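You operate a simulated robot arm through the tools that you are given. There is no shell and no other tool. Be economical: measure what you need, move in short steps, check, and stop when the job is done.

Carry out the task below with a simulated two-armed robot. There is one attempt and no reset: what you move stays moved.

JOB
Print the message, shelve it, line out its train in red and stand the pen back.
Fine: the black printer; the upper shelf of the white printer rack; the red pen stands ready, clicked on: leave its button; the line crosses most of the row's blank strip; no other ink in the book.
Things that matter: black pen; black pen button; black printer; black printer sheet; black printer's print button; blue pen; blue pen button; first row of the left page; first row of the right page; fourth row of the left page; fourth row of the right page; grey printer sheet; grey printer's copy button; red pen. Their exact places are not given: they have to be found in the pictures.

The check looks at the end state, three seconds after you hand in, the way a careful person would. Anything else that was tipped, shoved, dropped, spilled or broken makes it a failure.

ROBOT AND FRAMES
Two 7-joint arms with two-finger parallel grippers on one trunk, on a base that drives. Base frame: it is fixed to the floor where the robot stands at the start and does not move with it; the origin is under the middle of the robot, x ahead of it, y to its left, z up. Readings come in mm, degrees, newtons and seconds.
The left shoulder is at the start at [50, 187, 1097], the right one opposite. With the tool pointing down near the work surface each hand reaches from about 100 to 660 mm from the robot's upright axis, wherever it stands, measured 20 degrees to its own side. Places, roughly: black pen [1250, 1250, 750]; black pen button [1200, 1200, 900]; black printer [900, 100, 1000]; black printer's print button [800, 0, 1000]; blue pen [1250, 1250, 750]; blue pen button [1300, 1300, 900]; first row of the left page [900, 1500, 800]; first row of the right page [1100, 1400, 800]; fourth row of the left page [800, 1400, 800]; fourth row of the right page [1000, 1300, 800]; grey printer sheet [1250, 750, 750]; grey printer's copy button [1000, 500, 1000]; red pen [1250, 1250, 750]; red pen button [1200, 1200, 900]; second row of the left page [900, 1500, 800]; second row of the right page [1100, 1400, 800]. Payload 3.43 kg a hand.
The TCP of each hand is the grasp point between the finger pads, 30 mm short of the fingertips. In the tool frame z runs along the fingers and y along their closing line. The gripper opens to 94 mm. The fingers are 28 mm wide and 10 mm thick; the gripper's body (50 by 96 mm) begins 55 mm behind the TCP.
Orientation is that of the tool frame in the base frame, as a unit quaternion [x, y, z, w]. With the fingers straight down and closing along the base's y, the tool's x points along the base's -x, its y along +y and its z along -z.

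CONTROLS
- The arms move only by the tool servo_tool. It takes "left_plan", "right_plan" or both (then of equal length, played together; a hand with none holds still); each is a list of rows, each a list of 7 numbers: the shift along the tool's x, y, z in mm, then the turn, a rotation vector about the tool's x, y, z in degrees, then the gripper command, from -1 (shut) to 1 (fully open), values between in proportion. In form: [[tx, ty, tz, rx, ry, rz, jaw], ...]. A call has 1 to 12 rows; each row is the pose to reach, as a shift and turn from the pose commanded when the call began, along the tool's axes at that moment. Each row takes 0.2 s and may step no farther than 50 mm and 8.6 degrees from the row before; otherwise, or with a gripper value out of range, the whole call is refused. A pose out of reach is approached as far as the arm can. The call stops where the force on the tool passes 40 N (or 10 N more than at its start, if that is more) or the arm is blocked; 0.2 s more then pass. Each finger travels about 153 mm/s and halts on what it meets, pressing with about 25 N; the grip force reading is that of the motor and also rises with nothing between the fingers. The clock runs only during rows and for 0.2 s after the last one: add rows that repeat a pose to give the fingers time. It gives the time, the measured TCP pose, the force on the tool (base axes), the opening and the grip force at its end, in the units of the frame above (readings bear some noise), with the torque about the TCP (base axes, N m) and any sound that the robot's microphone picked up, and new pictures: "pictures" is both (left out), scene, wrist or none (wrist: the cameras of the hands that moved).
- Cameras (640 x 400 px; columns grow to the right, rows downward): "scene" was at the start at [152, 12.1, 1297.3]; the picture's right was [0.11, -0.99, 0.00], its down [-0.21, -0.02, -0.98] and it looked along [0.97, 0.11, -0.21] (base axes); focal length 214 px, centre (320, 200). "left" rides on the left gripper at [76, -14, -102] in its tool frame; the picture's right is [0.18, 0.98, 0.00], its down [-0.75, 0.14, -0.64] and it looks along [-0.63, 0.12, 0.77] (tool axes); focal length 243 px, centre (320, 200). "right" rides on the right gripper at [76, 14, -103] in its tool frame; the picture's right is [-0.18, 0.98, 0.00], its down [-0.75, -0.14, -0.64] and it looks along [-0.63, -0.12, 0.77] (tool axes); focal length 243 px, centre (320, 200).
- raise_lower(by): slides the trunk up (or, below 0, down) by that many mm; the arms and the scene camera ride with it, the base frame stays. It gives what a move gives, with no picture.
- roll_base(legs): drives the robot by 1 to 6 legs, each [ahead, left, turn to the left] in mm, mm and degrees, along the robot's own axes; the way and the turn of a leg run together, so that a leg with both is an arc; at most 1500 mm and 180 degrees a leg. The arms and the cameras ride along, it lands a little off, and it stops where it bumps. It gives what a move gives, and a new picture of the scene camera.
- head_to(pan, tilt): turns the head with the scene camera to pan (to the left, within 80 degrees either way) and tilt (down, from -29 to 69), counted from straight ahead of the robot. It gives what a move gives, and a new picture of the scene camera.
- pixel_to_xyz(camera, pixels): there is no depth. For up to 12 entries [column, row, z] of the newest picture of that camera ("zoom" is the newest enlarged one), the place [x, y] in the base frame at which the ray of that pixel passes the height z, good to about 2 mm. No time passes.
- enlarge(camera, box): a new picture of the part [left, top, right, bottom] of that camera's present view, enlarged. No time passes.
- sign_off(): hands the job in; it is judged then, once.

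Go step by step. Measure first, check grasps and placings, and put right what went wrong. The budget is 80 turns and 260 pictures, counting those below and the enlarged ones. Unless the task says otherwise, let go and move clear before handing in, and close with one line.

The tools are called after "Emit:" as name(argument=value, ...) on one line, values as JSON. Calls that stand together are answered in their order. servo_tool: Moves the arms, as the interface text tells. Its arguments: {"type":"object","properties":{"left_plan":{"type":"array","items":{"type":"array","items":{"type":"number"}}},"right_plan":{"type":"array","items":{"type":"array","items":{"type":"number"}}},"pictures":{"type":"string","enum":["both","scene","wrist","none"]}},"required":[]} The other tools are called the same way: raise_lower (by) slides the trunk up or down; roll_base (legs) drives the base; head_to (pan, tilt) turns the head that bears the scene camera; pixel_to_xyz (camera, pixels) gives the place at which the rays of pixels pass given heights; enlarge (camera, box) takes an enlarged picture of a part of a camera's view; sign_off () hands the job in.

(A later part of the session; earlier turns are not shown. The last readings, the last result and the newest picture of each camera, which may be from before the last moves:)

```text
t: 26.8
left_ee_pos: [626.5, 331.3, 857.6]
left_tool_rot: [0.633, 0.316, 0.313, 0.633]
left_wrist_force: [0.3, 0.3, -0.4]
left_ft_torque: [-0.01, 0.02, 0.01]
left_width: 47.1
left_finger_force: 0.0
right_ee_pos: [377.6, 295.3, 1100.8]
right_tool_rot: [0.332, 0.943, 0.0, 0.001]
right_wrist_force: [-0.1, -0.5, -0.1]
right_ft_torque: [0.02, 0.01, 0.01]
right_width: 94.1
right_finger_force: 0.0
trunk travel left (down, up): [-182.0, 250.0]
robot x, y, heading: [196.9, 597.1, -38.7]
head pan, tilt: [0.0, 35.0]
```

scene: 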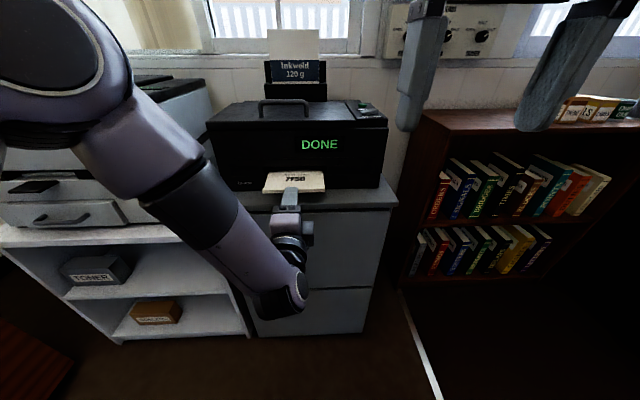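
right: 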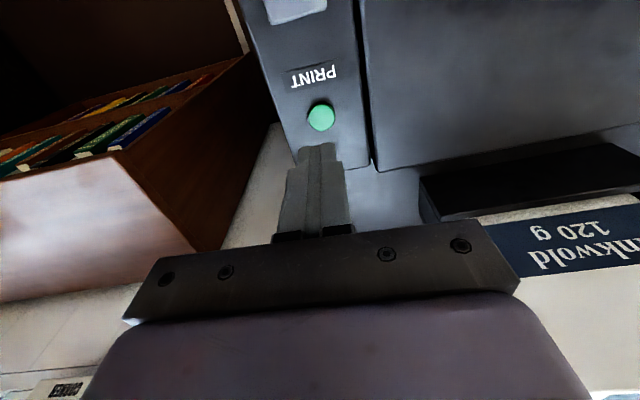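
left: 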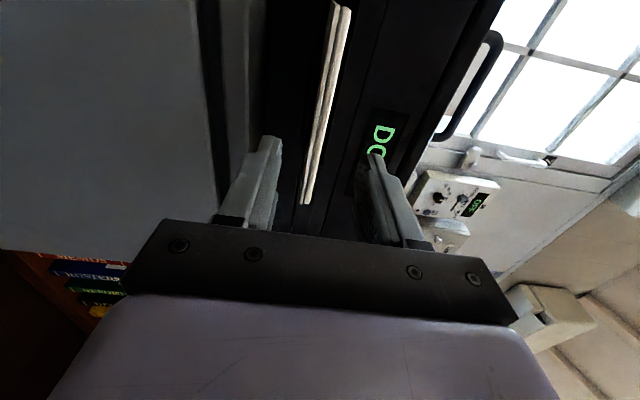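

The sheet lies between the fingers and is centred. I'll advance 68 mm, then close.

Emit:
servo_tool(left_plan=[[0, 0, 25, 0, 0, 0, 0], [0, 0, 50, 0, 0, 0, 0], [0, 0, 68, 0, 0, 0, 0], [0, 0, 68, 0, 0, 0, 0]])

```text
t: 27.8
left_ee_pos: [681.6, 292.3, 857.9]
left_tool_rot: [0.633, 0.316, 0.314, 0.633]
left_wrist_force: [-0.1, -0.1, -0.4]
left_ft_torque: [-0.03, -0.01, 0.02]
left_width: 46.9
left_finger_force: 0.1
right_ee_pos: [377.7, 295.7, 1100.7]
right_tool_rot: [0.331, 0.944, 0.0, 0.001]
right_wrist_force: [0.4, 0.5, 0.6]
right_ft_torque: [-0.01, 0.02, 0.02]
right_width: 94.0
right_finger_force: 0.2
trunk travel left (down, up): [-182.0, 250.0]
robot x, y, heading: [194.0, 595.1, -38.6]
head pan, tilt: [0.0, 35.0]
```

scene: 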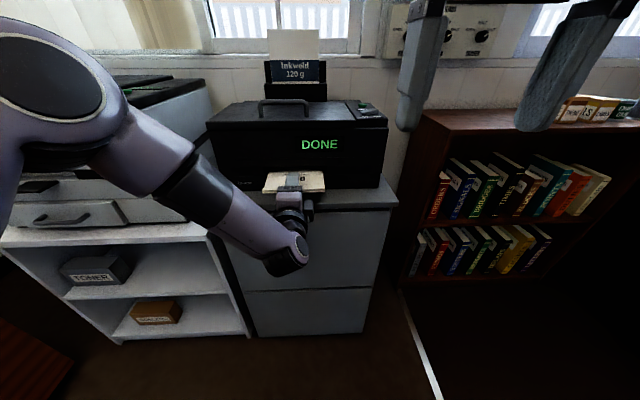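
left: 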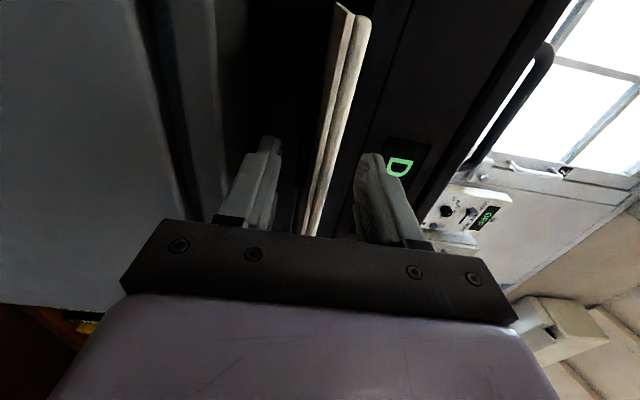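

The sheet is between the fingers at their middle. Closing now.

Emit:
servo_tool(left_plan=[[0, 0, 0, 0, 0, 0, -0.5], [0, 0, 0, 0, 0, 0, -1], [0, 0, 0, 0, 0, 0, -1]], pictures="wrist")

```text
t: 28.6
left_ee_pos: [680.5, 291.9, 858.0]
left_tool_rot: [0.633, 0.317, 0.314, 0.633]
left_wrist_force: [-0.3, -0.2, -1.2]
left_ft_torque: [0.01, 0.01, 0.0]
left_width: 13.5
left_finger_force: 24.9
right_ee_pos: [377.6, 293.9, 1100.3]
right_tool_rot: [0.332, 0.943, 0.001, 0.001]
right_wrist_force: [0.1, 0.2, 0.0]
right_ft_torque: [0.0, -0.03, 0.02]
right_width: 94.0
right_finger_force: 0.1
trunk travel left (down, up): [-182.0, 250.0]
robot x, y, heading: [195.4, 602.3, -38.7]
head pan, tilt: [0.0, 35.0]
```

left: 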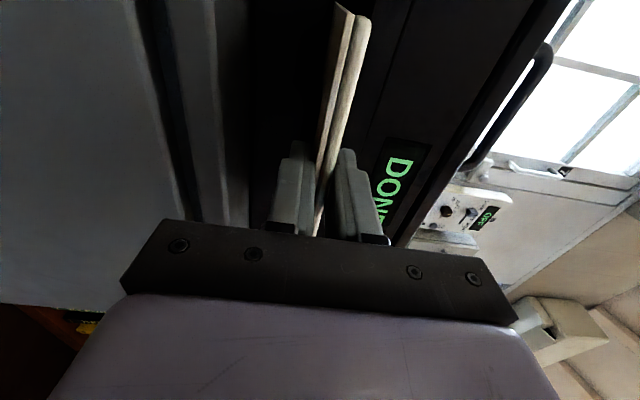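

Gripped at 13.5 mm with 25 N. I'll pull straight out with the arm first.

Emit:
servo_tool(left_plan=[[0, 0, -25, 0, 0, 0, -1], [0, 0, -50, 0, 0, 0, -1], [0, 0, -75, 0, 0, 0, -1], [0, 0, -100, 0, 0, 0, -1], [0, 0, -120, 0, 0, 0, -1]])

```text
t: 29.8
left_ee_pos: [596.5, 371.1, 849.4]
left_tool_rot: [0.633, 0.339, 0.315, 0.621]
left_wrist_force: [-0.9, -3.1, 0.5]
left_ft_torque: [0.03, -0.01, -0.54]
left_width: 13.8
left_finger_force: 25.4
right_ee_pos: [378.2, 294.8, 1099.9]
right_tool_rot: [0.331, 0.944, 0.0, 0.001]
right_wrist_force: [0.1, 0.2, 0.1]
right_ft_torque: [0.03, 0.0, -0.02]
right_width: 93.9
right_finger_force: 0.0
trunk travel left (down, up): [-182.0, 250.0]
robot x, y, heading: [197.9, 595.2, -38.8]
head pan, tilt: [0.0, 35.0]
```

scene: 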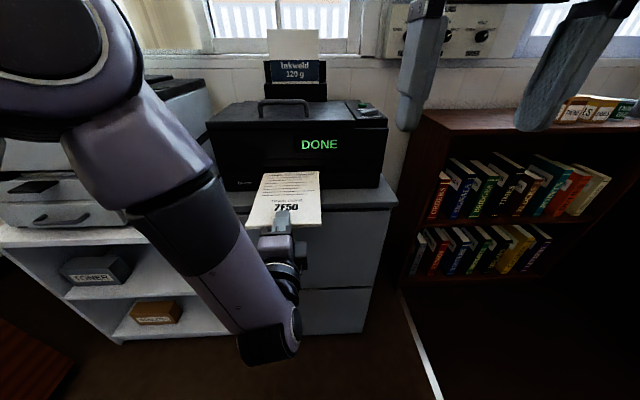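
left: 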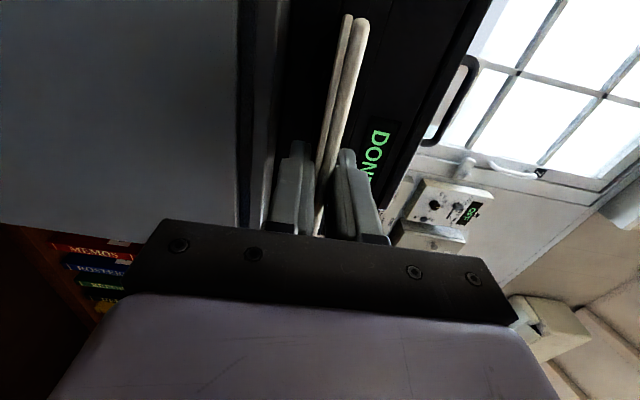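

The sheet is sliding out. I'll back the base off to clear it from the slot.

Emit:
roll_base(legs=[[-250, 0, 0]])

Emit:
enlarge(camera="scene", box=[0, 180, 340, 380])

```text
t: 31.5
left_ee_pos: [422.9, 510.9, 853.3]
left_tool_rot: [0.629, 0.343, 0.314, 0.623]
left_wrist_force: [-0.6, 0.2, 0.9]
left_ft_torque: [0.03, 0.02, 0.0]
left_width: 13.7
left_finger_force: 25.4
right_ee_pos: [201.7, 434.3, 1102.1]
right_tool_rot: [0.333, 0.943, 0.001, 0.001]
right_wrist_force: [0.9, 0.0, 0.2]
right_ft_torque: [0.05, -0.01, 0.0]
right_width: 94.1
right_finger_force: 0.1
trunk travel left (down, up): [-182.0, 250.0]
robot x, y, heading: [23.0, 740.2, -38.9]
head pan, tilt: [0.0, 35.0]
stopped in leg 1: the robot was blocked; the commanded pose is now the measured one
```

scene: 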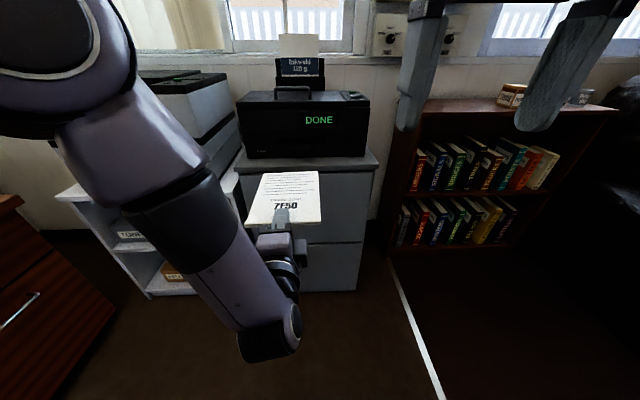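

```text
1.88 times, centred on (170, 280) of scene
```

zoom: 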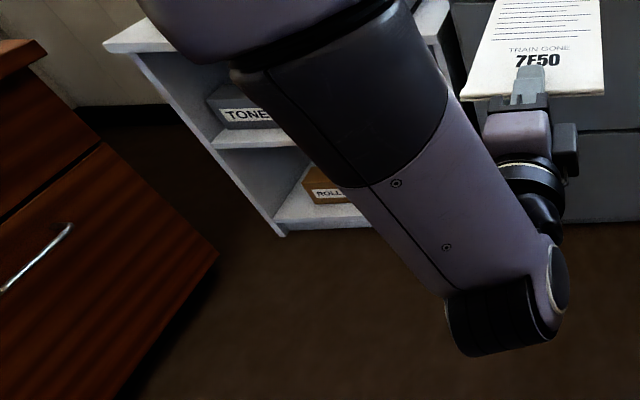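

The sheet is fully out and held, but something behind stopped the base. I'll look left and right before moving on.

Emit:
head_to(pan=80, tilt=35)

Emit:
head_to(pan=-80, tilt=45)

```text
t: 33.1
left_ee_pos: [422.7, 512.3, 854.5]
left_tool_rot: [0.629, 0.343, 0.314, 0.623]
left_wrist_force: [-0.2, -0.3, 0.0]
left_ft_torque: [0.04, 0.02, 0.01]
left_width: 13.1
left_finger_force: 24.9
right_ee_pos: [202.3, 435.3, 1099.9]
right_tool_rot: [0.332, 0.943, 0.001, 0.003]
right_wrist_force: [0.1, 0.7, -0.2]
right_ft_torque: [0.0, -0.01, 0.05]
right_width: 93.9
right_finger_force: 0.1
trunk travel left (down, up): [-182.0, 250.0]
robot x, y, heading: [21.4, 741.6, -38.7]
head pan, tilt: [80.0, 35.0]
```

scene: 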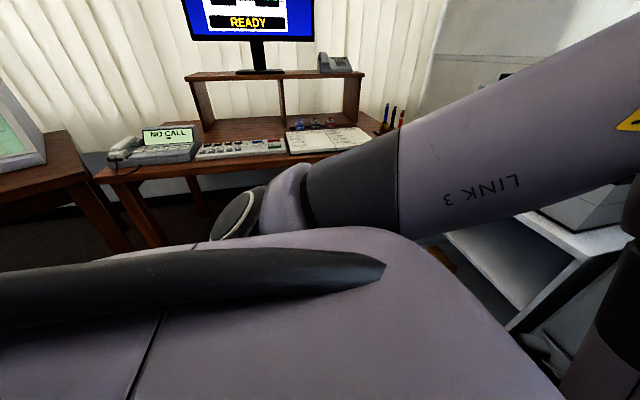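

```text
t: 35.5
left_ee_pos: [422.9, 511.4, 854.7]
left_tool_rot: [0.629, 0.342, 0.314, 0.624]
left_wrist_force: [-0.5, 0.2, -0.7]
left_ft_torque: [-0.01, 0.02, -0.01]
left_width: 13.5
left_finger_force: 24.8
right_ee_pos: [201.7, 434.2, 1101.9]
right_tool_rot: [0.332, 0.943, 0.001, 0.002]
right_wrist_force: [-0.2, 0.5, -0.6]
right_ft_torque: [0.0, 0.04, -0.02]
right_width: 94.3
right_finger_force: 0.0
trunk travel left (down, up): [-182.0, 250.0]
robot x, y, heading: [21.8, 740.2, -38.7]
head pan, tilt: [-80.0, 45.0]
```

scene: 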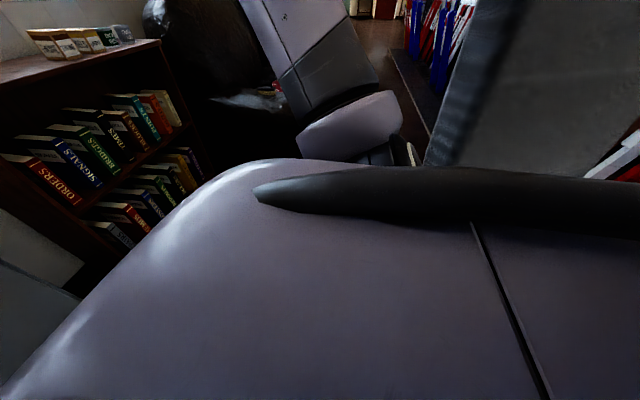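

Behind me is the heavy lever frame cabinet, so that's only the limit. I'll roll forward, then sideways to the rack.

Emit:
roll_base(legs=[[70, 0, 0], [0, 330, 2]])

Emit:
head_to(pan=-8, tilt=35)

```text
t: 38.3
left_ee_pos: [686.1, 738.9, 853.6]
left_tool_rot: [0.623, 0.353, 0.324, 0.619]
left_wrist_force: [0.2, 0.8, -0.7]
left_ft_torque: [0.03, 0.03, 0.01]
left_width: 13.4
left_finger_force: 25.1
right_ee_pos: [468.1, 655.9, 1100.3]
right_tool_rot: [0.318, 0.948, 0.001, 0.002]
right_wrist_force: [-0.3, 0.3, -0.1]
right_ft_torque: [0.02, -0.01, -0.02]
right_width: 93.8
right_finger_force: 0.1
trunk travel left (down, up): [-182.0, 250.0]
robot x, y, heading: [278.7, 957.3, -37.0]
head pan, tilt: [-80.0, 45.0]
```

scene: 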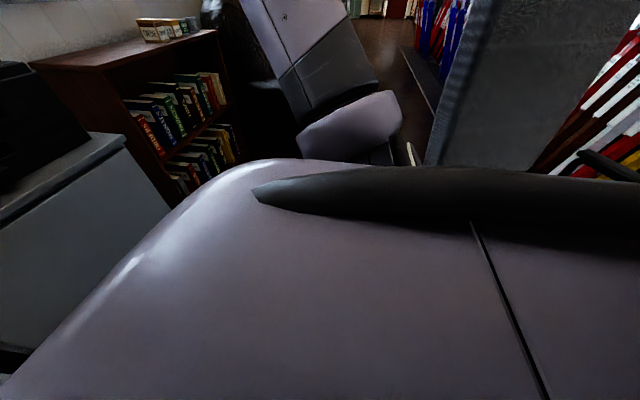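

```text
t: 39.8
left_ee_pos: [686.0, 739.0, 853.6]
left_tool_rot: [0.623, 0.353, 0.324, 0.618]
left_wrist_force: [-0.7, -0.4, -0.3]
left_ft_torque: [-0.02, 0.03, -0.01]
left_width: 13.6
left_finger_force: 24.5
right_ee_pos: [467.7, 655.8, 1101.6]
right_tool_rot: [0.318, 0.948, 0.0, 0.002]
right_wrist_force: [-0.4, -1.0, 0.9]
right_ft_torque: [-0.02, -0.01, -0.02]
right_width: 93.8
right_finger_force: 0.1
trunk travel left (down, up): [-182.0, 250.0]
robot x, y, heading: [274.3, 957.9, -37.0]
head pan, tilt: [-8.0, 35.0]
```

scene: 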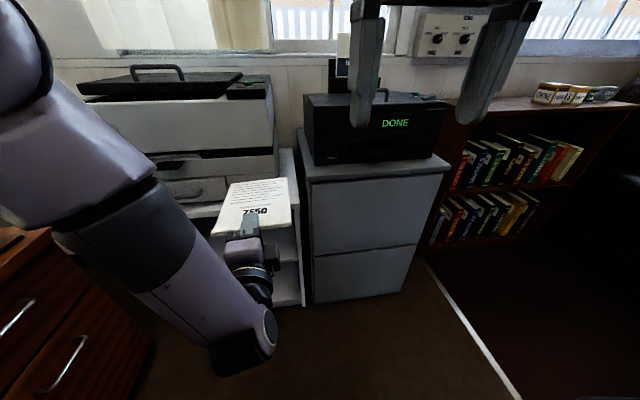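

The hand is aligned with the rack's free half (lateral ~1003). I'll back off 40 mm for clearance and lower the trunk to shelf height.

Emit:
roll_base(legs=[[-40, 0, 0]])

Emit:
raise_lower(by=-180)

Emit:
head_to(pan=-5, tilt=25)

Emit:
enlarge(camera="left", box=[0, 0, 640, 400])

```text
t: 40.6
left_ee_pos: [653.5, 763.0, 854.1]
left_tool_rot: [0.624, 0.352, 0.324, 0.619]
left_wrist_force: [0.0, -0.3, 0.2]
left_ft_torque: [0.04, 0.02, -0.03]
left_width: 13.4
left_finger_force: 25.1
right_ee_pos: [435.5, 680.4, 1101.2]
right_tool_rot: [0.317, 0.948, 0.001, 0.002]
right_wrist_force: [0.1, 0.1, -0.4]
right_ft_torque: [0.0, 0.0, 0.0]
right_width: 94.0
right_finger_force: 0.0
trunk travel left (down, up): [-182.0, 250.0]
robot x, y, heading: [239.1, 981.1, -37.0]
head pan, tilt: [-8.0, 35.0]
```

scene: 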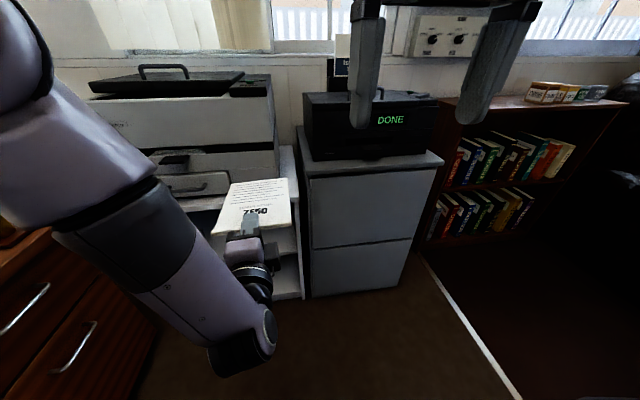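

```text
t: 42.6
left_ee_pos: [655.3, 763.0, 673.3]
left_tool_rot: [0.622, 0.353, 0.325, 0.619]
left_wrist_force: [-0.9, -0.1, 0.2]
left_ft_torque: [0.02, 0.03, 0.0]
left_width: 13.4
left_finger_force: 25.1
right_ee_pos: [436.5, 679.7, 920.6]
right_tool_rot: [0.318, 0.948, 0.0, 0.002]
right_wrist_force: [0.8, 0.4, -0.4]
right_ft_torque: [0.0, -0.03, 0.0]
right_width: 94.2
right_finger_force: 0.0
trunk travel left (down, up): [-2.0, 430.0]
robot x, y, heading: [246.9, 978.8, -37.0]
head pan, tilt: [-8.0, 35.0]
```

```text
t: 43.4
left_ee_pos: [655.0, 763.8, 673.3]
left_tool_rot: [0.624, 0.352, 0.325, 0.617]
left_wrist_force: [-0.6, -0.2, 1.0]
left_ft_torque: [0.02, 0.02, 0.01]
left_width: 13.4
left_finger_force: 24.9
right_ee_pos: [435.0, 679.6, 921.7]
right_tool_rot: [0.318, 0.948, 0.0, 0.002]
right_wrist_force: [-0.4, 0.7, -0.9]
right_ft_torque: [0.02, -0.04, 0.01]
right_width: 94.0
right_finger_force: 0.0
trunk travel left (down, up): [-2.0, 430.0]
robot x, y, heading: [246.6, 981.1, -36.8]
head pan, tilt: [-5.0, 25.0]
```

scene: 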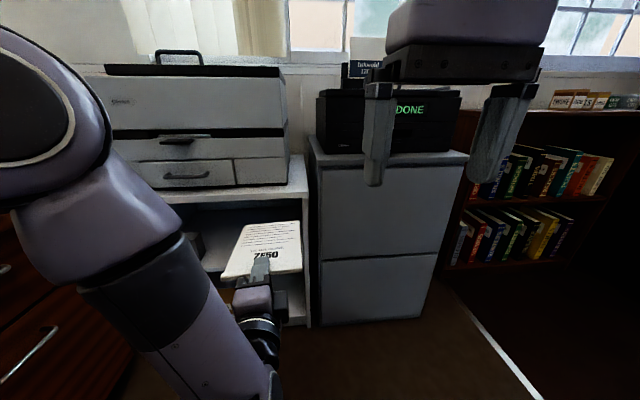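

```text
1.00 times, centred on (320, 200) of left (not enlarged: the box is as wide or as high as the picture)
```

zoom: 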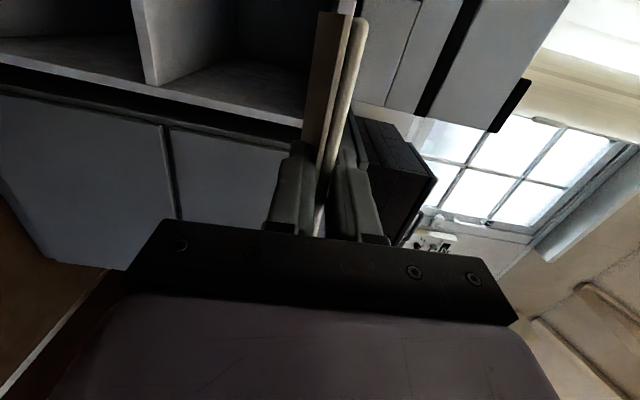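

The hand is now at the upper compartment's level. I'll measure the shelf and rack top heights from these views.

Emit:
pixel_to_xyz(camera="zoom", pixels=[[146, 88, 480], [146, 88, 510], [146, 88, 540], [158, 84, 510], [158, 84, 540], [158, 84, 570], [350, 10, 700], [350, 10, 720], [350, 10, 740]])

Emit:
pixel_to_xyz(camera="scene", pixels=[[306, 185, 740], [306, 185, 760], [306, 185, 720], [307, 262, 500], [307, 262, 540], [307, 325, 350], [307, 325, 300]])

Emit:
enlarge(camera="scene", box=[150, 150, 350, 340])

```text
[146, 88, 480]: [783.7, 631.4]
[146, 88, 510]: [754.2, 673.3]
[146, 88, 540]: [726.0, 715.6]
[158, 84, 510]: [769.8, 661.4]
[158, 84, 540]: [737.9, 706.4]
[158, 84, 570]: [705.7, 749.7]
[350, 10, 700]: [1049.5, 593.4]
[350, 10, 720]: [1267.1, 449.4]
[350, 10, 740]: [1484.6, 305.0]
```

```text
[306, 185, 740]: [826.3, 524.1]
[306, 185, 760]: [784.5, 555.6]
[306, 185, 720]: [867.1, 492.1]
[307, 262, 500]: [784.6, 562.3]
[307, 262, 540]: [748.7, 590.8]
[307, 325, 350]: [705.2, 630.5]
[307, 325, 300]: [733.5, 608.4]
```

```text
2.11 times, centred on (250, 245) of scene
```

zoom: 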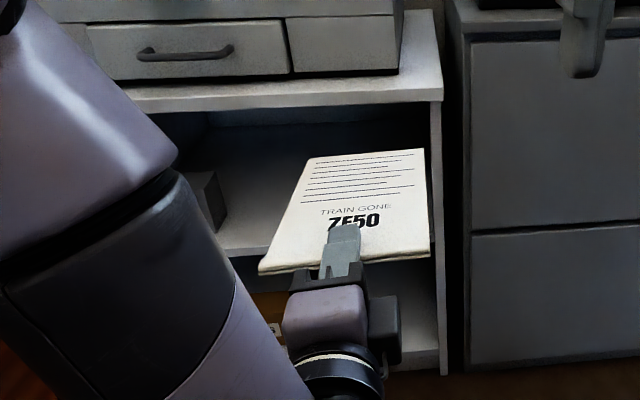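

Cross-checking the views puts the rack's front right top corner at about (853,480,690). Next I'll pin down the shelf's height.

Emit:
pixel_to_xyz(camera="zoom", pixels=[[443, 90, 690], [443, 90, 670], [250, 246, 400], [250, 246, 430], [250, 246, 460], [300, 108, 670], [447, 372, 0], [447, 372, 30], [425, 150, 670], [310, 157, 670], [260, 272, 673]])

Emit:
enlarge(camera="left", box=[80, 0, 400, 200])

```text
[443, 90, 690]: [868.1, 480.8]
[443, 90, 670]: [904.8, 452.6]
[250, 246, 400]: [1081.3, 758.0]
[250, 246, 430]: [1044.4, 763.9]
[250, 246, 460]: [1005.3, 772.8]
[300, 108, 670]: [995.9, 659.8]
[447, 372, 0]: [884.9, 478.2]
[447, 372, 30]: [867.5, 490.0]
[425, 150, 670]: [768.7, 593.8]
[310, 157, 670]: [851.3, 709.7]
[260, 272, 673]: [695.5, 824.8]
```

```text
2.00 times, centred on (240, 100) of left
```

zoom: 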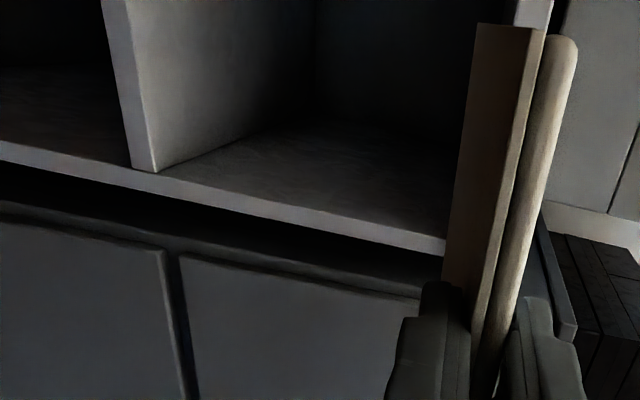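

The shelf top is at z≈415 and the opening runs to about 672, with the front at F≈394 along the facing direction. I'll test lowering the hand in front of the rack, moving left and slightly forward.

Emit:
servo_tool(left_plan=[[0, -35, 15, 0, 0, 0, -1], [0, -70, 30, 0, 0, 0, -1], [0, -105, 45, 0, 0, 0, -1], [0, -140, 60, 0, 0, 0, -1], [0, -175, 60, 0, 0, 0, -1], [0, -175, 60, 0, 0, 0, -1]], pictures="scene")

```text
t: 44.8
left_ee_pos: [672.1, 707.7, 534.4]
left_tool_rot: [0.624, 0.353, 0.326, 0.616]
left_wrist_force: [-0.2, -0.5, 0.4]
left_ft_torque: [0.03, -0.01, 0.01]
left_width: 13.4
left_finger_force: 25.2
left hand out of reach, approached as far as the arm can: row 4, 5, 6
right_ee_pos: [435.7, 680.6, 920.3]
right_tool_rot: [0.317, 0.948, 0.0, 0.002]
right_wrist_force: [-0.1, 0.3, -0.1]
right_ft_torque: [-0.02, 0.01, -0.01]
right_width: 94.0
right_finger_force: 0.1
trunk travel left (down, up): [-2.0, 430.0]
robot x, y, heading: [249.2, 981.0, -36.9]
head pan, tilt: [-5.0, 25.0]
```

scene: 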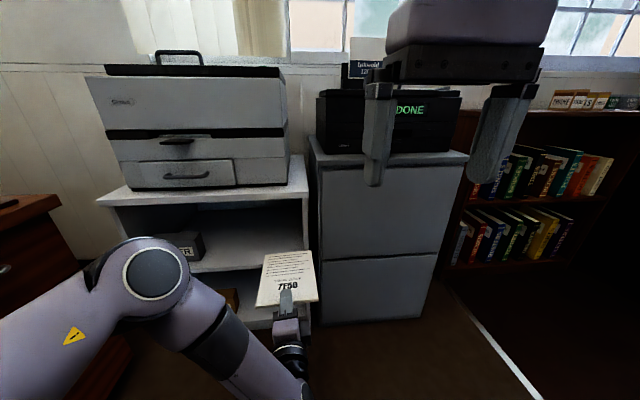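

Reach runs out at z 534 when the hand is close in, but the arm should go lower as it extends. The level sheet at z 534 already fits the opening (415–672), so I'll move forward and left, and check the TONER box's edge.

Emit:
pixel_to_xyz(camera="scene", pixels=[[206, 263, 415], [191, 271, 415], [160, 236, 415], [309, 285, 415]])

Emit:
servo_tool(left_plan=[[20, 0, 10, 0, 0, 0, -1], [38, 0, 30, 0, 0, 0, -1], [44, 0, 50, 0, 0, -2, -1], [46, 0, 70, 0, 0, -2, -1], [46, 0, 70, 0, 0, 0, -1]])

```text
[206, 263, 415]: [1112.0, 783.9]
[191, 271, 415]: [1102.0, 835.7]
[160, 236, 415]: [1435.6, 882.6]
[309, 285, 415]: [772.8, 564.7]
```

```text
t: 46.0
left_ee_pos: [728.6, 685.6, 558.8]
left_tool_rot: [0.624, 0.36, 0.328, 0.611]
left_wrist_force: [-0.2, 0.7, 0.0]
left_ft_torque: [0.02, 0.03, 0.01]
left_width: 13.1
left_finger_force: 25.1
left hand out of reach, approached as far as the arm can: row 1, 2, 3, 4, 5
right_ee_pos: [437.4, 679.4, 920.0]
right_tool_rot: [0.317, 0.948, 0.0, 0.001]
right_wrist_force: [-0.7, 0.1, -0.5]
right_ft_torque: [0.01, 0.01, -0.01]
right_width: 93.9
right_finger_force: 0.0
trunk travel left (down, up): [-2.0, 430.0]
robot x, y, heading: [244.4, 980.4, -36.7]
head pan, tilt: [-5.0, 25.0]
```

scene: 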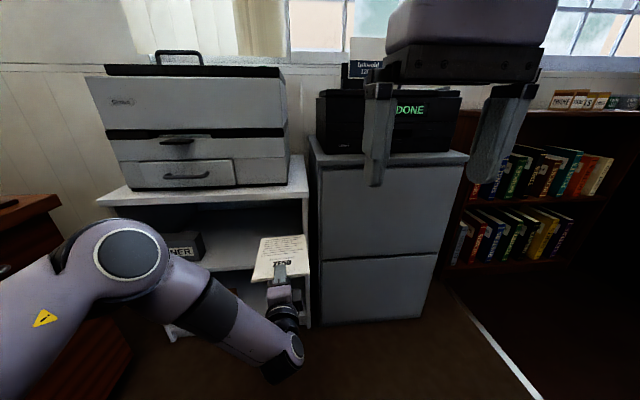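
left: 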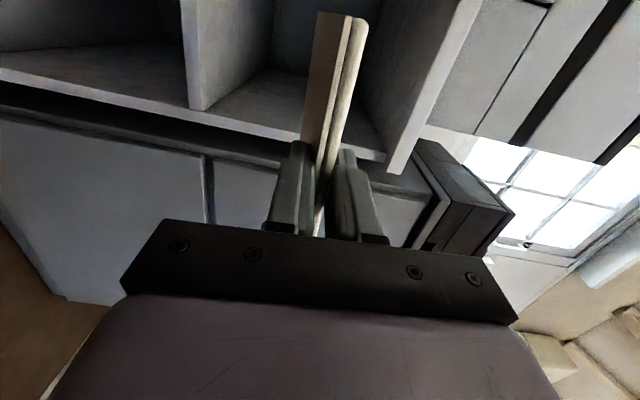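

Free shelf space runs from L≈916 to 1290, plenty. The level wrist pose is limited, so I'll try pitching the hand down 24° and lowering.

Emit:
servo_tool(left_plan=[[0, 0, -5, 8, 0, 0, -1], [0, 0, -10, 16, 0, 0, -1], [0, 0, -15, 24, 0, 0, -1], [0, -35, -15, 24, 0, 0, -1], [0, -70, -15, 24, 0, 0, -1], [0, -70, -15, 24, 0, 0, -1]], pictures="scene")

```text
t: 47.4
left_ee_pos: [713.9, 692.7, 489.2]
left_tool_rot: [0.738, 0.412, 0.244, 0.475]
left_wrist_force: [0.7, 0.5, 0.1]
left_ft_torque: [0.03, 0.03, 0.0]
left_width: 13.1
left_finger_force: 25.1
right_ee_pos: [436.6, 679.7, 920.7]
right_tool_rot: [0.317, 0.948, 0.001, 0.001]
right_wrist_force: [0.0, -0.1, 0.6]
right_ft_torque: [-0.03, 0.0, 0.03]
right_width: 94.1
right_finger_force: 0.0
trunk travel left (down, up): [-2.0, 430.0]
robot x, y, heading: [242.9, 982.4, -37.0]
head pan, tilt: [-5.0, 25.0]
```

scene: 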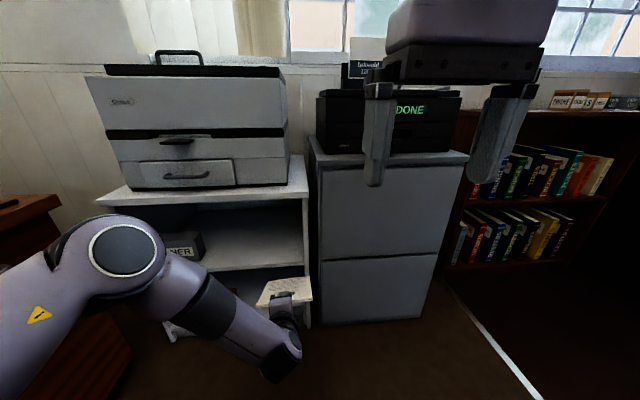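

Pitched, the hand reaches z 489 easily. Having the hand further right of the robot should let it go lower, so I'll check desk clearance before shifting the base left.

Emit:
pixel_to_xyz(camera="scene", pixels=[[62, 200, 750], [62, 200, 700], [75, 258, 700], [128, 345, 300]])

Emit:
head_to(pan=45, tilt=30)

```text
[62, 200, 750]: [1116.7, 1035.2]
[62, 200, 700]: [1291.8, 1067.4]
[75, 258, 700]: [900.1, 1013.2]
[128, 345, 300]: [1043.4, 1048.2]
```

```text
t: 48.5
left_ee_pos: [713.5, 692.6, 489.0]
left_tool_rot: [0.738, 0.412, 0.244, 0.475]
left_wrist_force: [0.7, -0.2, 0.1]
left_ft_torque: [0.02, 0.01, -0.01]
left_width: 13.4
left_finger_force: 24.9
right_ee_pos: [436.1, 679.2, 921.3]
right_tool_rot: [0.317, 0.948, 0.001, 0.002]
right_wrist_force: [0.8, -0.1, -0.2]
right_ft_torque: [0.02, -0.02, -0.02]
right_width: 93.8
right_finger_force: 0.2
trunk travel left (down, up): [-2.0, 430.0]
robot x, y, heading: [245.2, 984.3, -36.9]
head pan, tilt: [45.0, 30.0]
```

scene: 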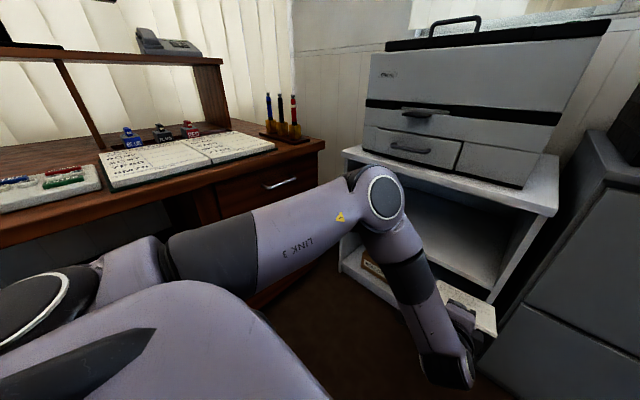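

The elbow sits forward because the arm is folded. Keeping the base back and extending the arm is better, so I'll raise 35, go left 45, then extend 55 toward the opening.

Emit:
servo_tool(left_plan=[[15, 11, -4, 0, 0, 0, -1], [30, 22, -8, 0, 0, 0, -1], [44, 34, -13, 0, 0, 0, -1], [43, 42, 5, 0, 0, 0, -1], [41, 50, 23, 0, 0, 0, -1], [40, 57, 37, 0, 0, 0, -1], [40, 57, 37, 0, 0, 0, -1]], pictures="both")

```text
t: 50.1
left_ee_pos: [784.5, 695.8, 524.0]
left_tool_rot: [0.739, 0.412, 0.243, 0.475]
left_wrist_force: [-0.9, 0.0, -0.1]
left_ft_torque: [0.03, 0.03, 0.02]
left_width: 13.4
left_finger_force: 24.5
right_ee_pos: [436.6, 679.5, 920.5]
right_tool_rot: [0.317, 0.948, 0.0, 0.001]
right_wrist_force: [0.2, -0.3, -0.1]
right_ft_torque: [0.04, -0.02, 0.01]
right_width: 94.0
right_finger_force: 0.0
trunk travel left (down, up): [-2.0, 430.0]
robot x, y, heading: [245.6, 982.1, -36.8]
head pan, tilt: [45.0, 30.0]
```

scene: 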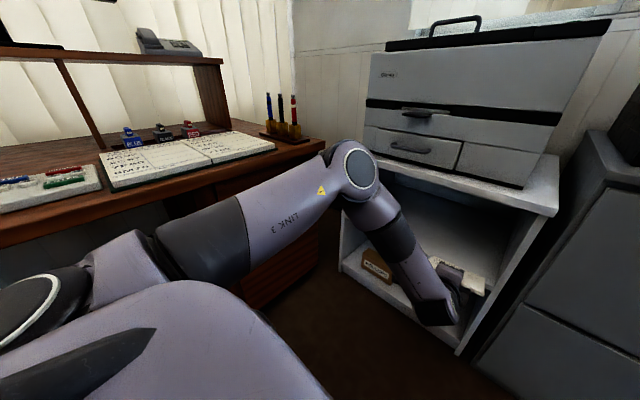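
left: 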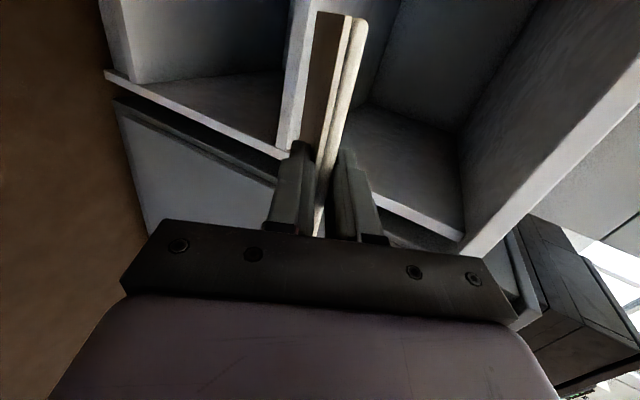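

All reachable with no limits, and the sheet tip is at the opening about 25 mm above the shelf. I'll continue forward 110 mm.

Emit:
servo_tool(left_plan=[[-2, 14, 30, 0, 0, 0, -1], [-4, 28, 59, 0, 0, 0, -1], [-6, 40, 84, 0, 0, 0, -1], [-8, 47, 99, 0, 0, 0, -1], [-8, 47, 99, 0, 0, 0, -1]], pictures="both")

```text
t: 51.3
left_ee_pos: [872.7, 630.2, 523.7]
left_tool_rot: [0.738, 0.412, 0.244, 0.475]
left_wrist_force: [-0.2, -1.0, 0.1]
left_ft_torque: [0.01, 0.03, 0.0]
left_width: 13.4
left_finger_force: 24.9
right_ee_pos: [436.6, 678.7, 922.5]
right_tool_rot: [0.318, 0.948, 0.0, 0.002]
right_wrist_force: [0.3, 0.4, 0.2]
right_ft_torque: [-0.03, 0.02, -0.01]
right_width: 93.7
right_finger_force: 0.0
trunk travel left (down, up): [-2.0, 430.0]
robot x, y, heading: [245.1, 981.7, -37.2]
head pan, tilt: [45.0, 30.0]
```

scene: 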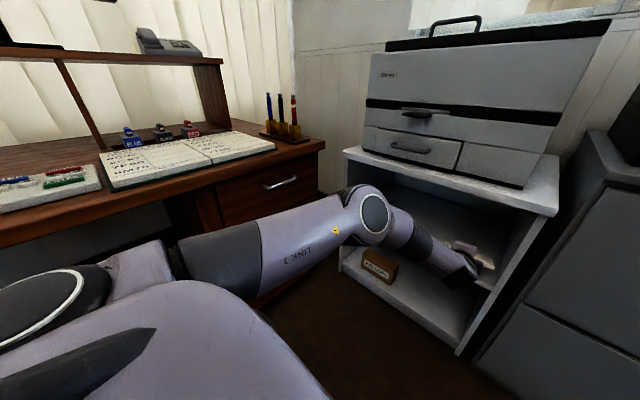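
left: 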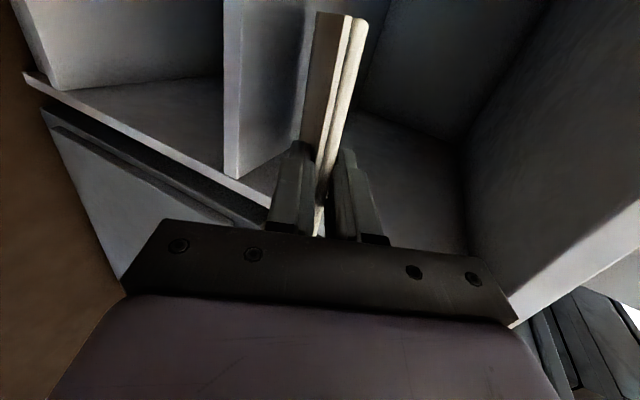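

The sheet is entering cleanly. I'll go on another 110 mm.

Emit:
servo_tool(left_plan=[[-2, 14, 30, 0, 0, 0, -1], [-4, 28, 59, 0, 0, 0, -1], [-6, 40, 84, 0, 0, 0, -1], [-8, 47, 99, 0, 0, 0, -1], [-8, 47, 99, 0, 0, 0, -1]], pictures="both")

```text
t: 52.5
left_ee_pos: [902.7, 601.5, 540.0]
left_tool_rot: [0.738, 0.411, 0.244, 0.475]
left_wrist_force: [-0.5, 0.0, 0.8]
left_ft_torque: [-0.01, 0.02, -0.02]
left_width: 13.6
left_finger_force: 25.0
left hand out of reach, approached as far as the arm can: row 2, 3, 4, 5
right_ee_pos: [436.2, 680.7, 920.2]
right_tool_rot: [0.318, 0.948, 0.0, 0.001]
right_wrist_force: [0.6, 0.4, -0.5]
right_ft_torque: [-0.01, -0.01, 0.02]
right_width: 93.8
right_finger_force: 0.2
trunk travel left (down, up): [-2.0, 430.0]
robot x, y, heading: [246.3, 983.2, -36.9]
head pan, tilt: [45.0, 30.0]
```

scene: 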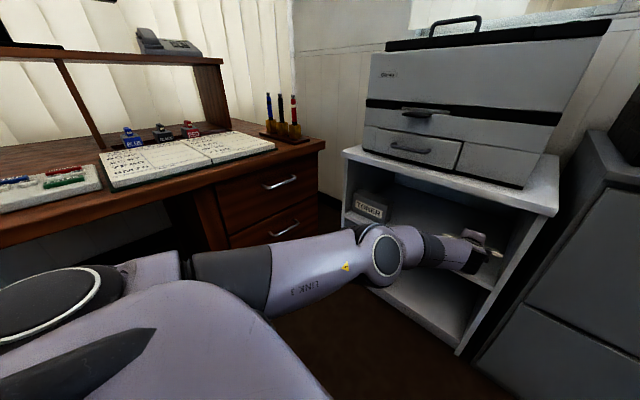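
left: 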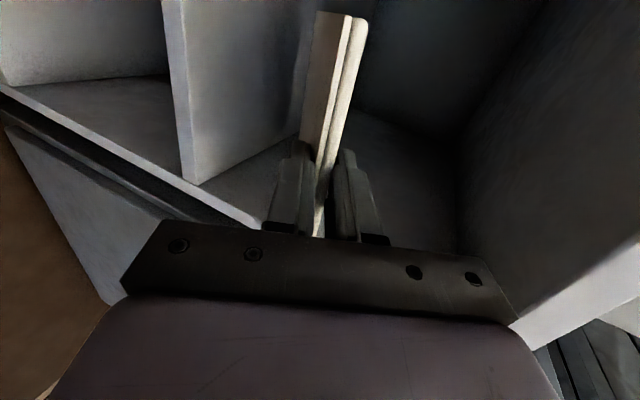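

The arm is now nearly straight, TCP at F=361. I'll bring the base forward 90 mm, then lower.

Emit:
roll_base(legs=[[90, 0, 0]])

Emit:
servo_tool(left_plan=[[0, -12, 6, -4, 0, 0, -1], [0, -24, 12, -8, 0, 0, -1], [0, -36, 18, -8, 0, 0, -1], [0, -40, 20, -8, 0, 0, -1]], pictures="both")

```text
t: 53.6
left_ee_pos: [975.3, 547.9, 540.1]
left_tool_rot: [0.737, 0.412, 0.244, 0.477]
left_wrist_force: [0.4, -0.2, 0.4]
left_ft_torque: [0.01, 0.01, 0.01]
left_width: 13.6
left_finger_force: 25.2
right_ee_pos: [508.6, 627.1, 921.5]
right_tool_rot: [0.317, 0.948, 0.0, 0.003]
right_wrist_force: [-1.1, -0.5, 0.4]
right_ft_torque: [-0.02, -0.01, -0.02]
right_width: 93.9
right_finger_force: 0.0
trunk travel left (down, up): [-2.0, 430.0]
robot x, y, heading: [316.9, 925.7, -36.9]
head pan, tilt: [45.0, 30.0]
```

scene: 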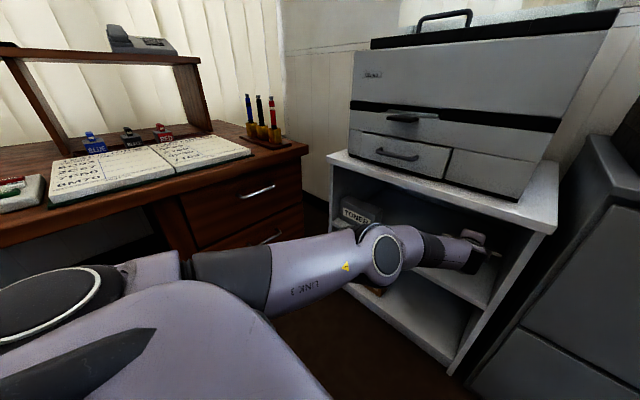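

```text
t: 54.6
left_ee_pos: [972.2, 556.5, 503.6]
left_tool_rot: [0.702, 0.394, 0.272, 0.527]
left_wrist_force: [-0.1, -0.3, -0.1]
left_ft_torque: [0.04, 0.02, 0.01]
left_width: 13.4
left_finger_force: 25.5
left hand out of reach, approached as far as the arm can: row 2, 3, 4
right_ee_pos: [507.7, 625.6, 920.9]
right_tool_rot: [0.318, 0.948, 0.0, 0.001]
right_wrist_force: [-0.6, 0.5, 0.0]
right_ft_torque: [0.01, -0.03, -0.03]
right_width: 94.0
right_finger_force: 0.0
trunk travel left (down, up): [-2.0, 430.0]
robot x, y, heading: [317.1, 931.0, -37.1]
head pan, tilt: [45.0, 30.0]
```

scene: 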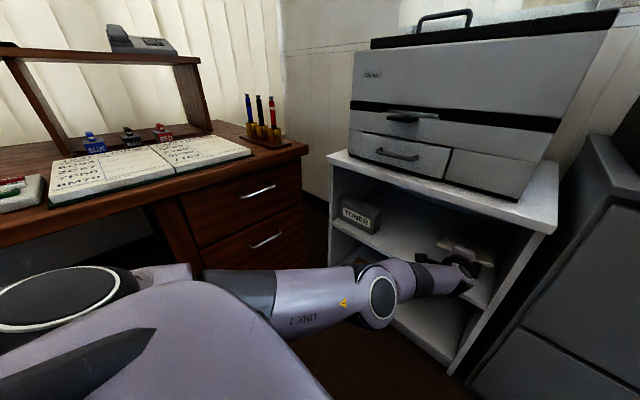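
left: 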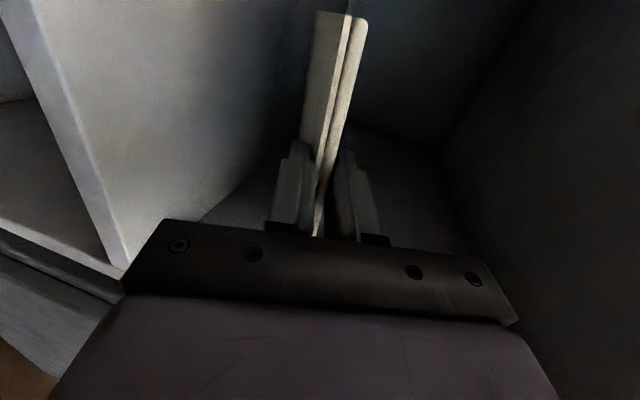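

The sheet's tip is about 30 mm above the shelf. I'll lower 35 mm with a slight retraction, watching the force for touch.

Emit:
servo_tool(left_plan=[[1, -9, -3, 0, 0, 0, -1], [1, -18, -6, 0, 0, 0, -1], [2, -26, -8, 0, 0, 0, -1], [2, -32, -10, 0, 0, 0, -1], [2, -38, -11, 0, 0, 0, -1]], pictures="wrist")

Emit:
head_to(pan=10, tilt=30)

```text
t: 55.8
left_ee_pos: [953.5, 568.8, 470.4]
left_tool_rot: [0.703, 0.394, 0.272, 0.525]
left_wrist_force: [0.2, 0.5, -0.2]
left_ft_torque: [0.03, -0.04, 0.01]
left_width: 13.5
left_finger_force: 25.2
right_ee_pos: [507.9, 625.9, 921.0]
right_tool_rot: [0.318, 0.948, 0.0, 0.002]
right_wrist_force: [0.0, 0.2, -0.5]
right_ft_torque: [-0.01, 0.01, 0.02]
right_width: 94.2
right_finger_force: 0.1
trunk travel left (down, up): [-2.0, 430.0]
robot x, y, heading: [320.2, 930.4, -36.9]
head pan, tilt: [45.0, 30.0]
```

left: 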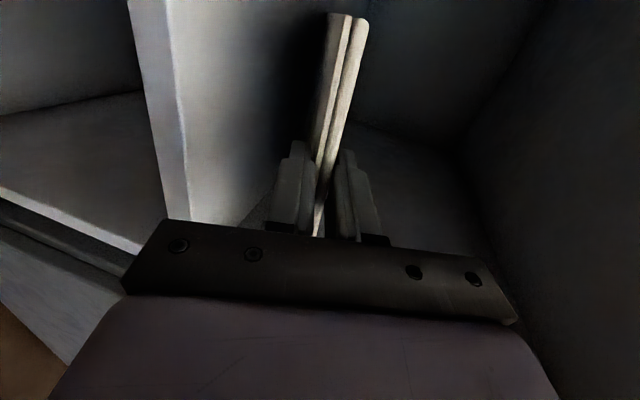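

```text
t: 56.8
left_ee_pos: [954.3, 567.9, 470.6]
left_tool_rot: [0.703, 0.395, 0.271, 0.526]
left_wrist_force: [0.1, -0.2, -0.5]
left_ft_torque: [0.02, 0.0, 0.01]
left_width: 13.4
left_finger_force: 24.9
right_ee_pos: [507.6, 625.7, 920.7]
right_tool_rot: [0.318, 0.948, 0.001, 0.002]
right_wrist_force: [0.5, -0.1, 0.4]
right_ft_torque: [0.01, 0.02, -0.02]
right_width: 94.2
right_finger_force: 0.1
trunk travel left (down, up): [-2.0, 430.0]
robot x, y, heading: [319.9, 924.9, -37.1]
head pan, tilt: [10.0, 30.0]
```

scene: 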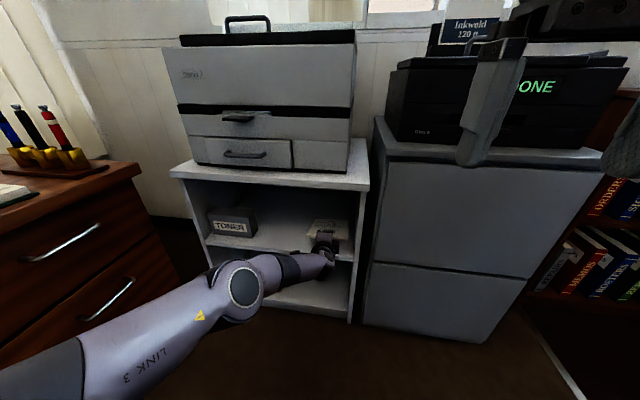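

Emit:
enlarge(camera="scene", box=[190, 150, 390, 330])

Emit:
servo_tool(left_plan=[[0, -6, 0, -2, 0, 0, -1], [0, -12, 0, -4, 0, 0, -1], [0, -18, 0, -6, 0, 0, -1], [0, -24, 0, -8, 0, 0, -1]], pictures="wrist")

```text
2.22 times, centred on (290, 240) of scene
```

zoom: 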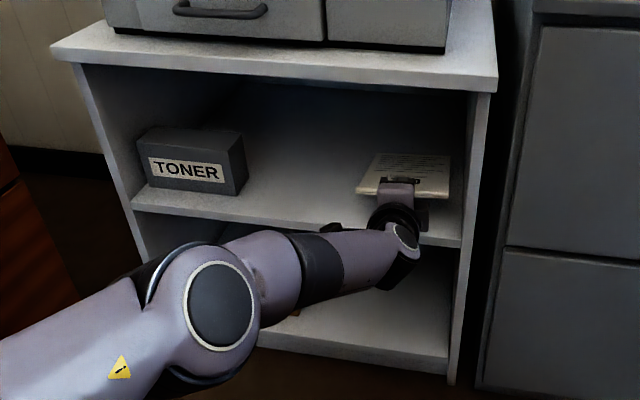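

```text
t: 57.8
left_ee_pos: [952.1, 568.6, 465.1]
left_tool_rot: [0.694, 0.389, 0.278, 0.538]
left_wrist_force: [0.6, -0.3, -0.2]
left_ft_torque: [0.02, -0.02, 0.0]
left_width: 13.4
left_finger_force: 25.6
left hand out of reach, approached as far as the arm can: row 2, 3, 4
right_ee_pos: [506.7, 625.9, 921.6]
right_tool_rot: [0.317, 0.948, 0.001, 0.002]
right_wrist_force: [-0.4, 0.4, -1.2]
right_ft_torque: [0.01, -0.03, -0.01]
right_width: 94.1
right_finger_force: 0.0
trunk travel left (down, up): [-2.0, 430.0]
robot x, y, heading: [316.0, 926.6, -36.8]
head pan, tilt: [10.0, 30.0]
```

left: 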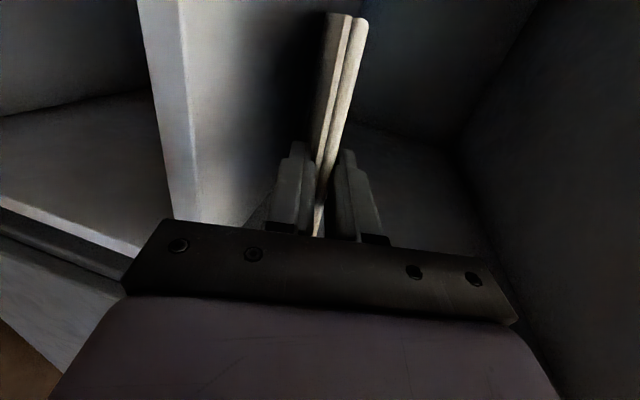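

Emit:
pixel_to_xyz(camera="zoom", pixels=[[300, 218, 380], [300, 218, 410], [300, 218, 440], [135, 204, 380], [135, 204, 410], [135, 204, 440], [465, 238, 410], [498, 85, 690], [52, 50, 690]])

Emit:
servo_tool(left_plan=[[0, -7, 2, 1, 0, 0, -1], [0, -14, 4, 1.5, 0, 0, -1], [0, -20, 6, 1.5, 0, 0, -1], [0, -26, 8, 1.5, 0, 0, -1]], pictures="wrist")

```text
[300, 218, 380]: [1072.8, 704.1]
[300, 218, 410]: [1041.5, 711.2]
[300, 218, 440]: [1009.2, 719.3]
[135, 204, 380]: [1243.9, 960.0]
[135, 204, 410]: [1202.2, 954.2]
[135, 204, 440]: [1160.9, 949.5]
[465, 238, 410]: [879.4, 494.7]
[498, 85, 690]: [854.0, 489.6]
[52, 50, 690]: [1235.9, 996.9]
```

```text
t: 58.8
left_ee_pos: [947.3, 575.5, 443.6]
left_tool_rot: [0.701, 0.393, 0.273, 0.529]
left_wrist_force: [-0.6, 0.7, 0.7]
left_ft_torque: [-0.03, -0.03, -0.02]
left_width: 13.5
left_finger_force: 25.0
left hand out of reach, approached as far as the arm can: row 2, 3, 4
right_ee_pos: [508.7, 626.1, 920.7]
right_tool_rot: [0.317, 0.948, 0.0, 0.002]
right_wrist_force: [0.3, 0.4, 0.5]
right_ft_torque: [0.02, 0.02, 0.01]
right_width: 94.0
right_finger_force: 0.0
trunk travel left (down, up): [-2.0, 430.0]
robot x, y, heading: [317.0, 925.0, -36.8]
head pan, tilt: [10.0, 30.0]
```

left: 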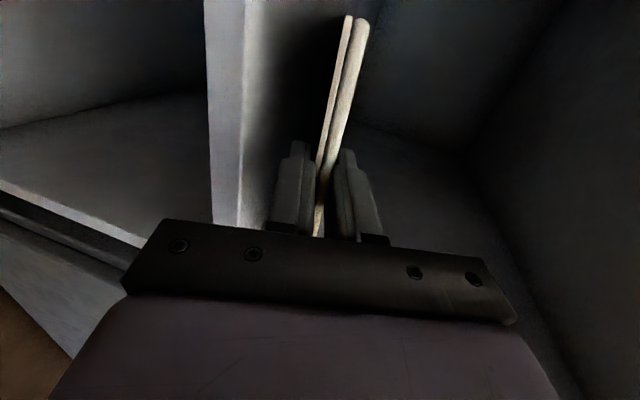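

The sheet's tilt changed in the wrist view, so its far edge now touches the shelf, and the lower finger is nearly there too. I'll push 25 mm deeper with the base.

Emit:
roll_base(legs=[[28, 0, 0]])

Emit:
enlarge(camera="scene", box=[200, 160, 400, 320])

```text
t: 59.7
left_ee_pos: [969.7, 559.5, 443.8]
left_tool_rot: [0.701, 0.393, 0.273, 0.529]
left_wrist_force: [-0.2, -0.3, 0.5]
left_ft_torque: [0.0, -0.04, -0.02]
left_width: 13.3
left_finger_force: 25.2
right_ee_pos: [530.4, 609.1, 921.2]
right_tool_rot: [0.317, 0.948, 0.0, 0.002]
right_wrist_force: [-0.4, -0.1, 0.0]
right_ft_torque: [-0.01, -0.02, 0.0]
right_width: 93.9
right_finger_force: 0.1
trunk travel left (down, up): [-2.0, 430.0]
robot x, y, heading: [334.9, 909.5, -37.0]
head pan, tilt: [10.0, 30.0]
```

scene: 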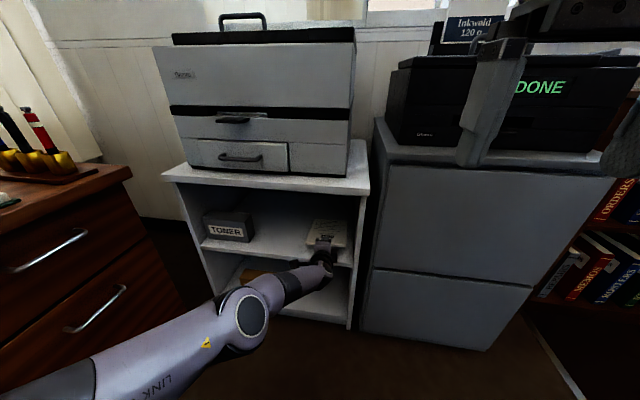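

```text
2.50 times, centred on (300, 240) of scene
```

zoom: 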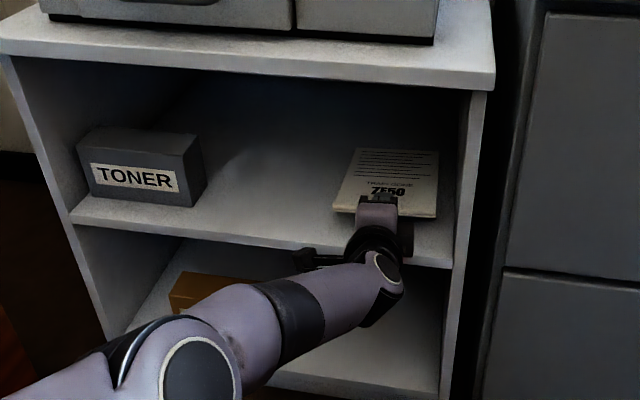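

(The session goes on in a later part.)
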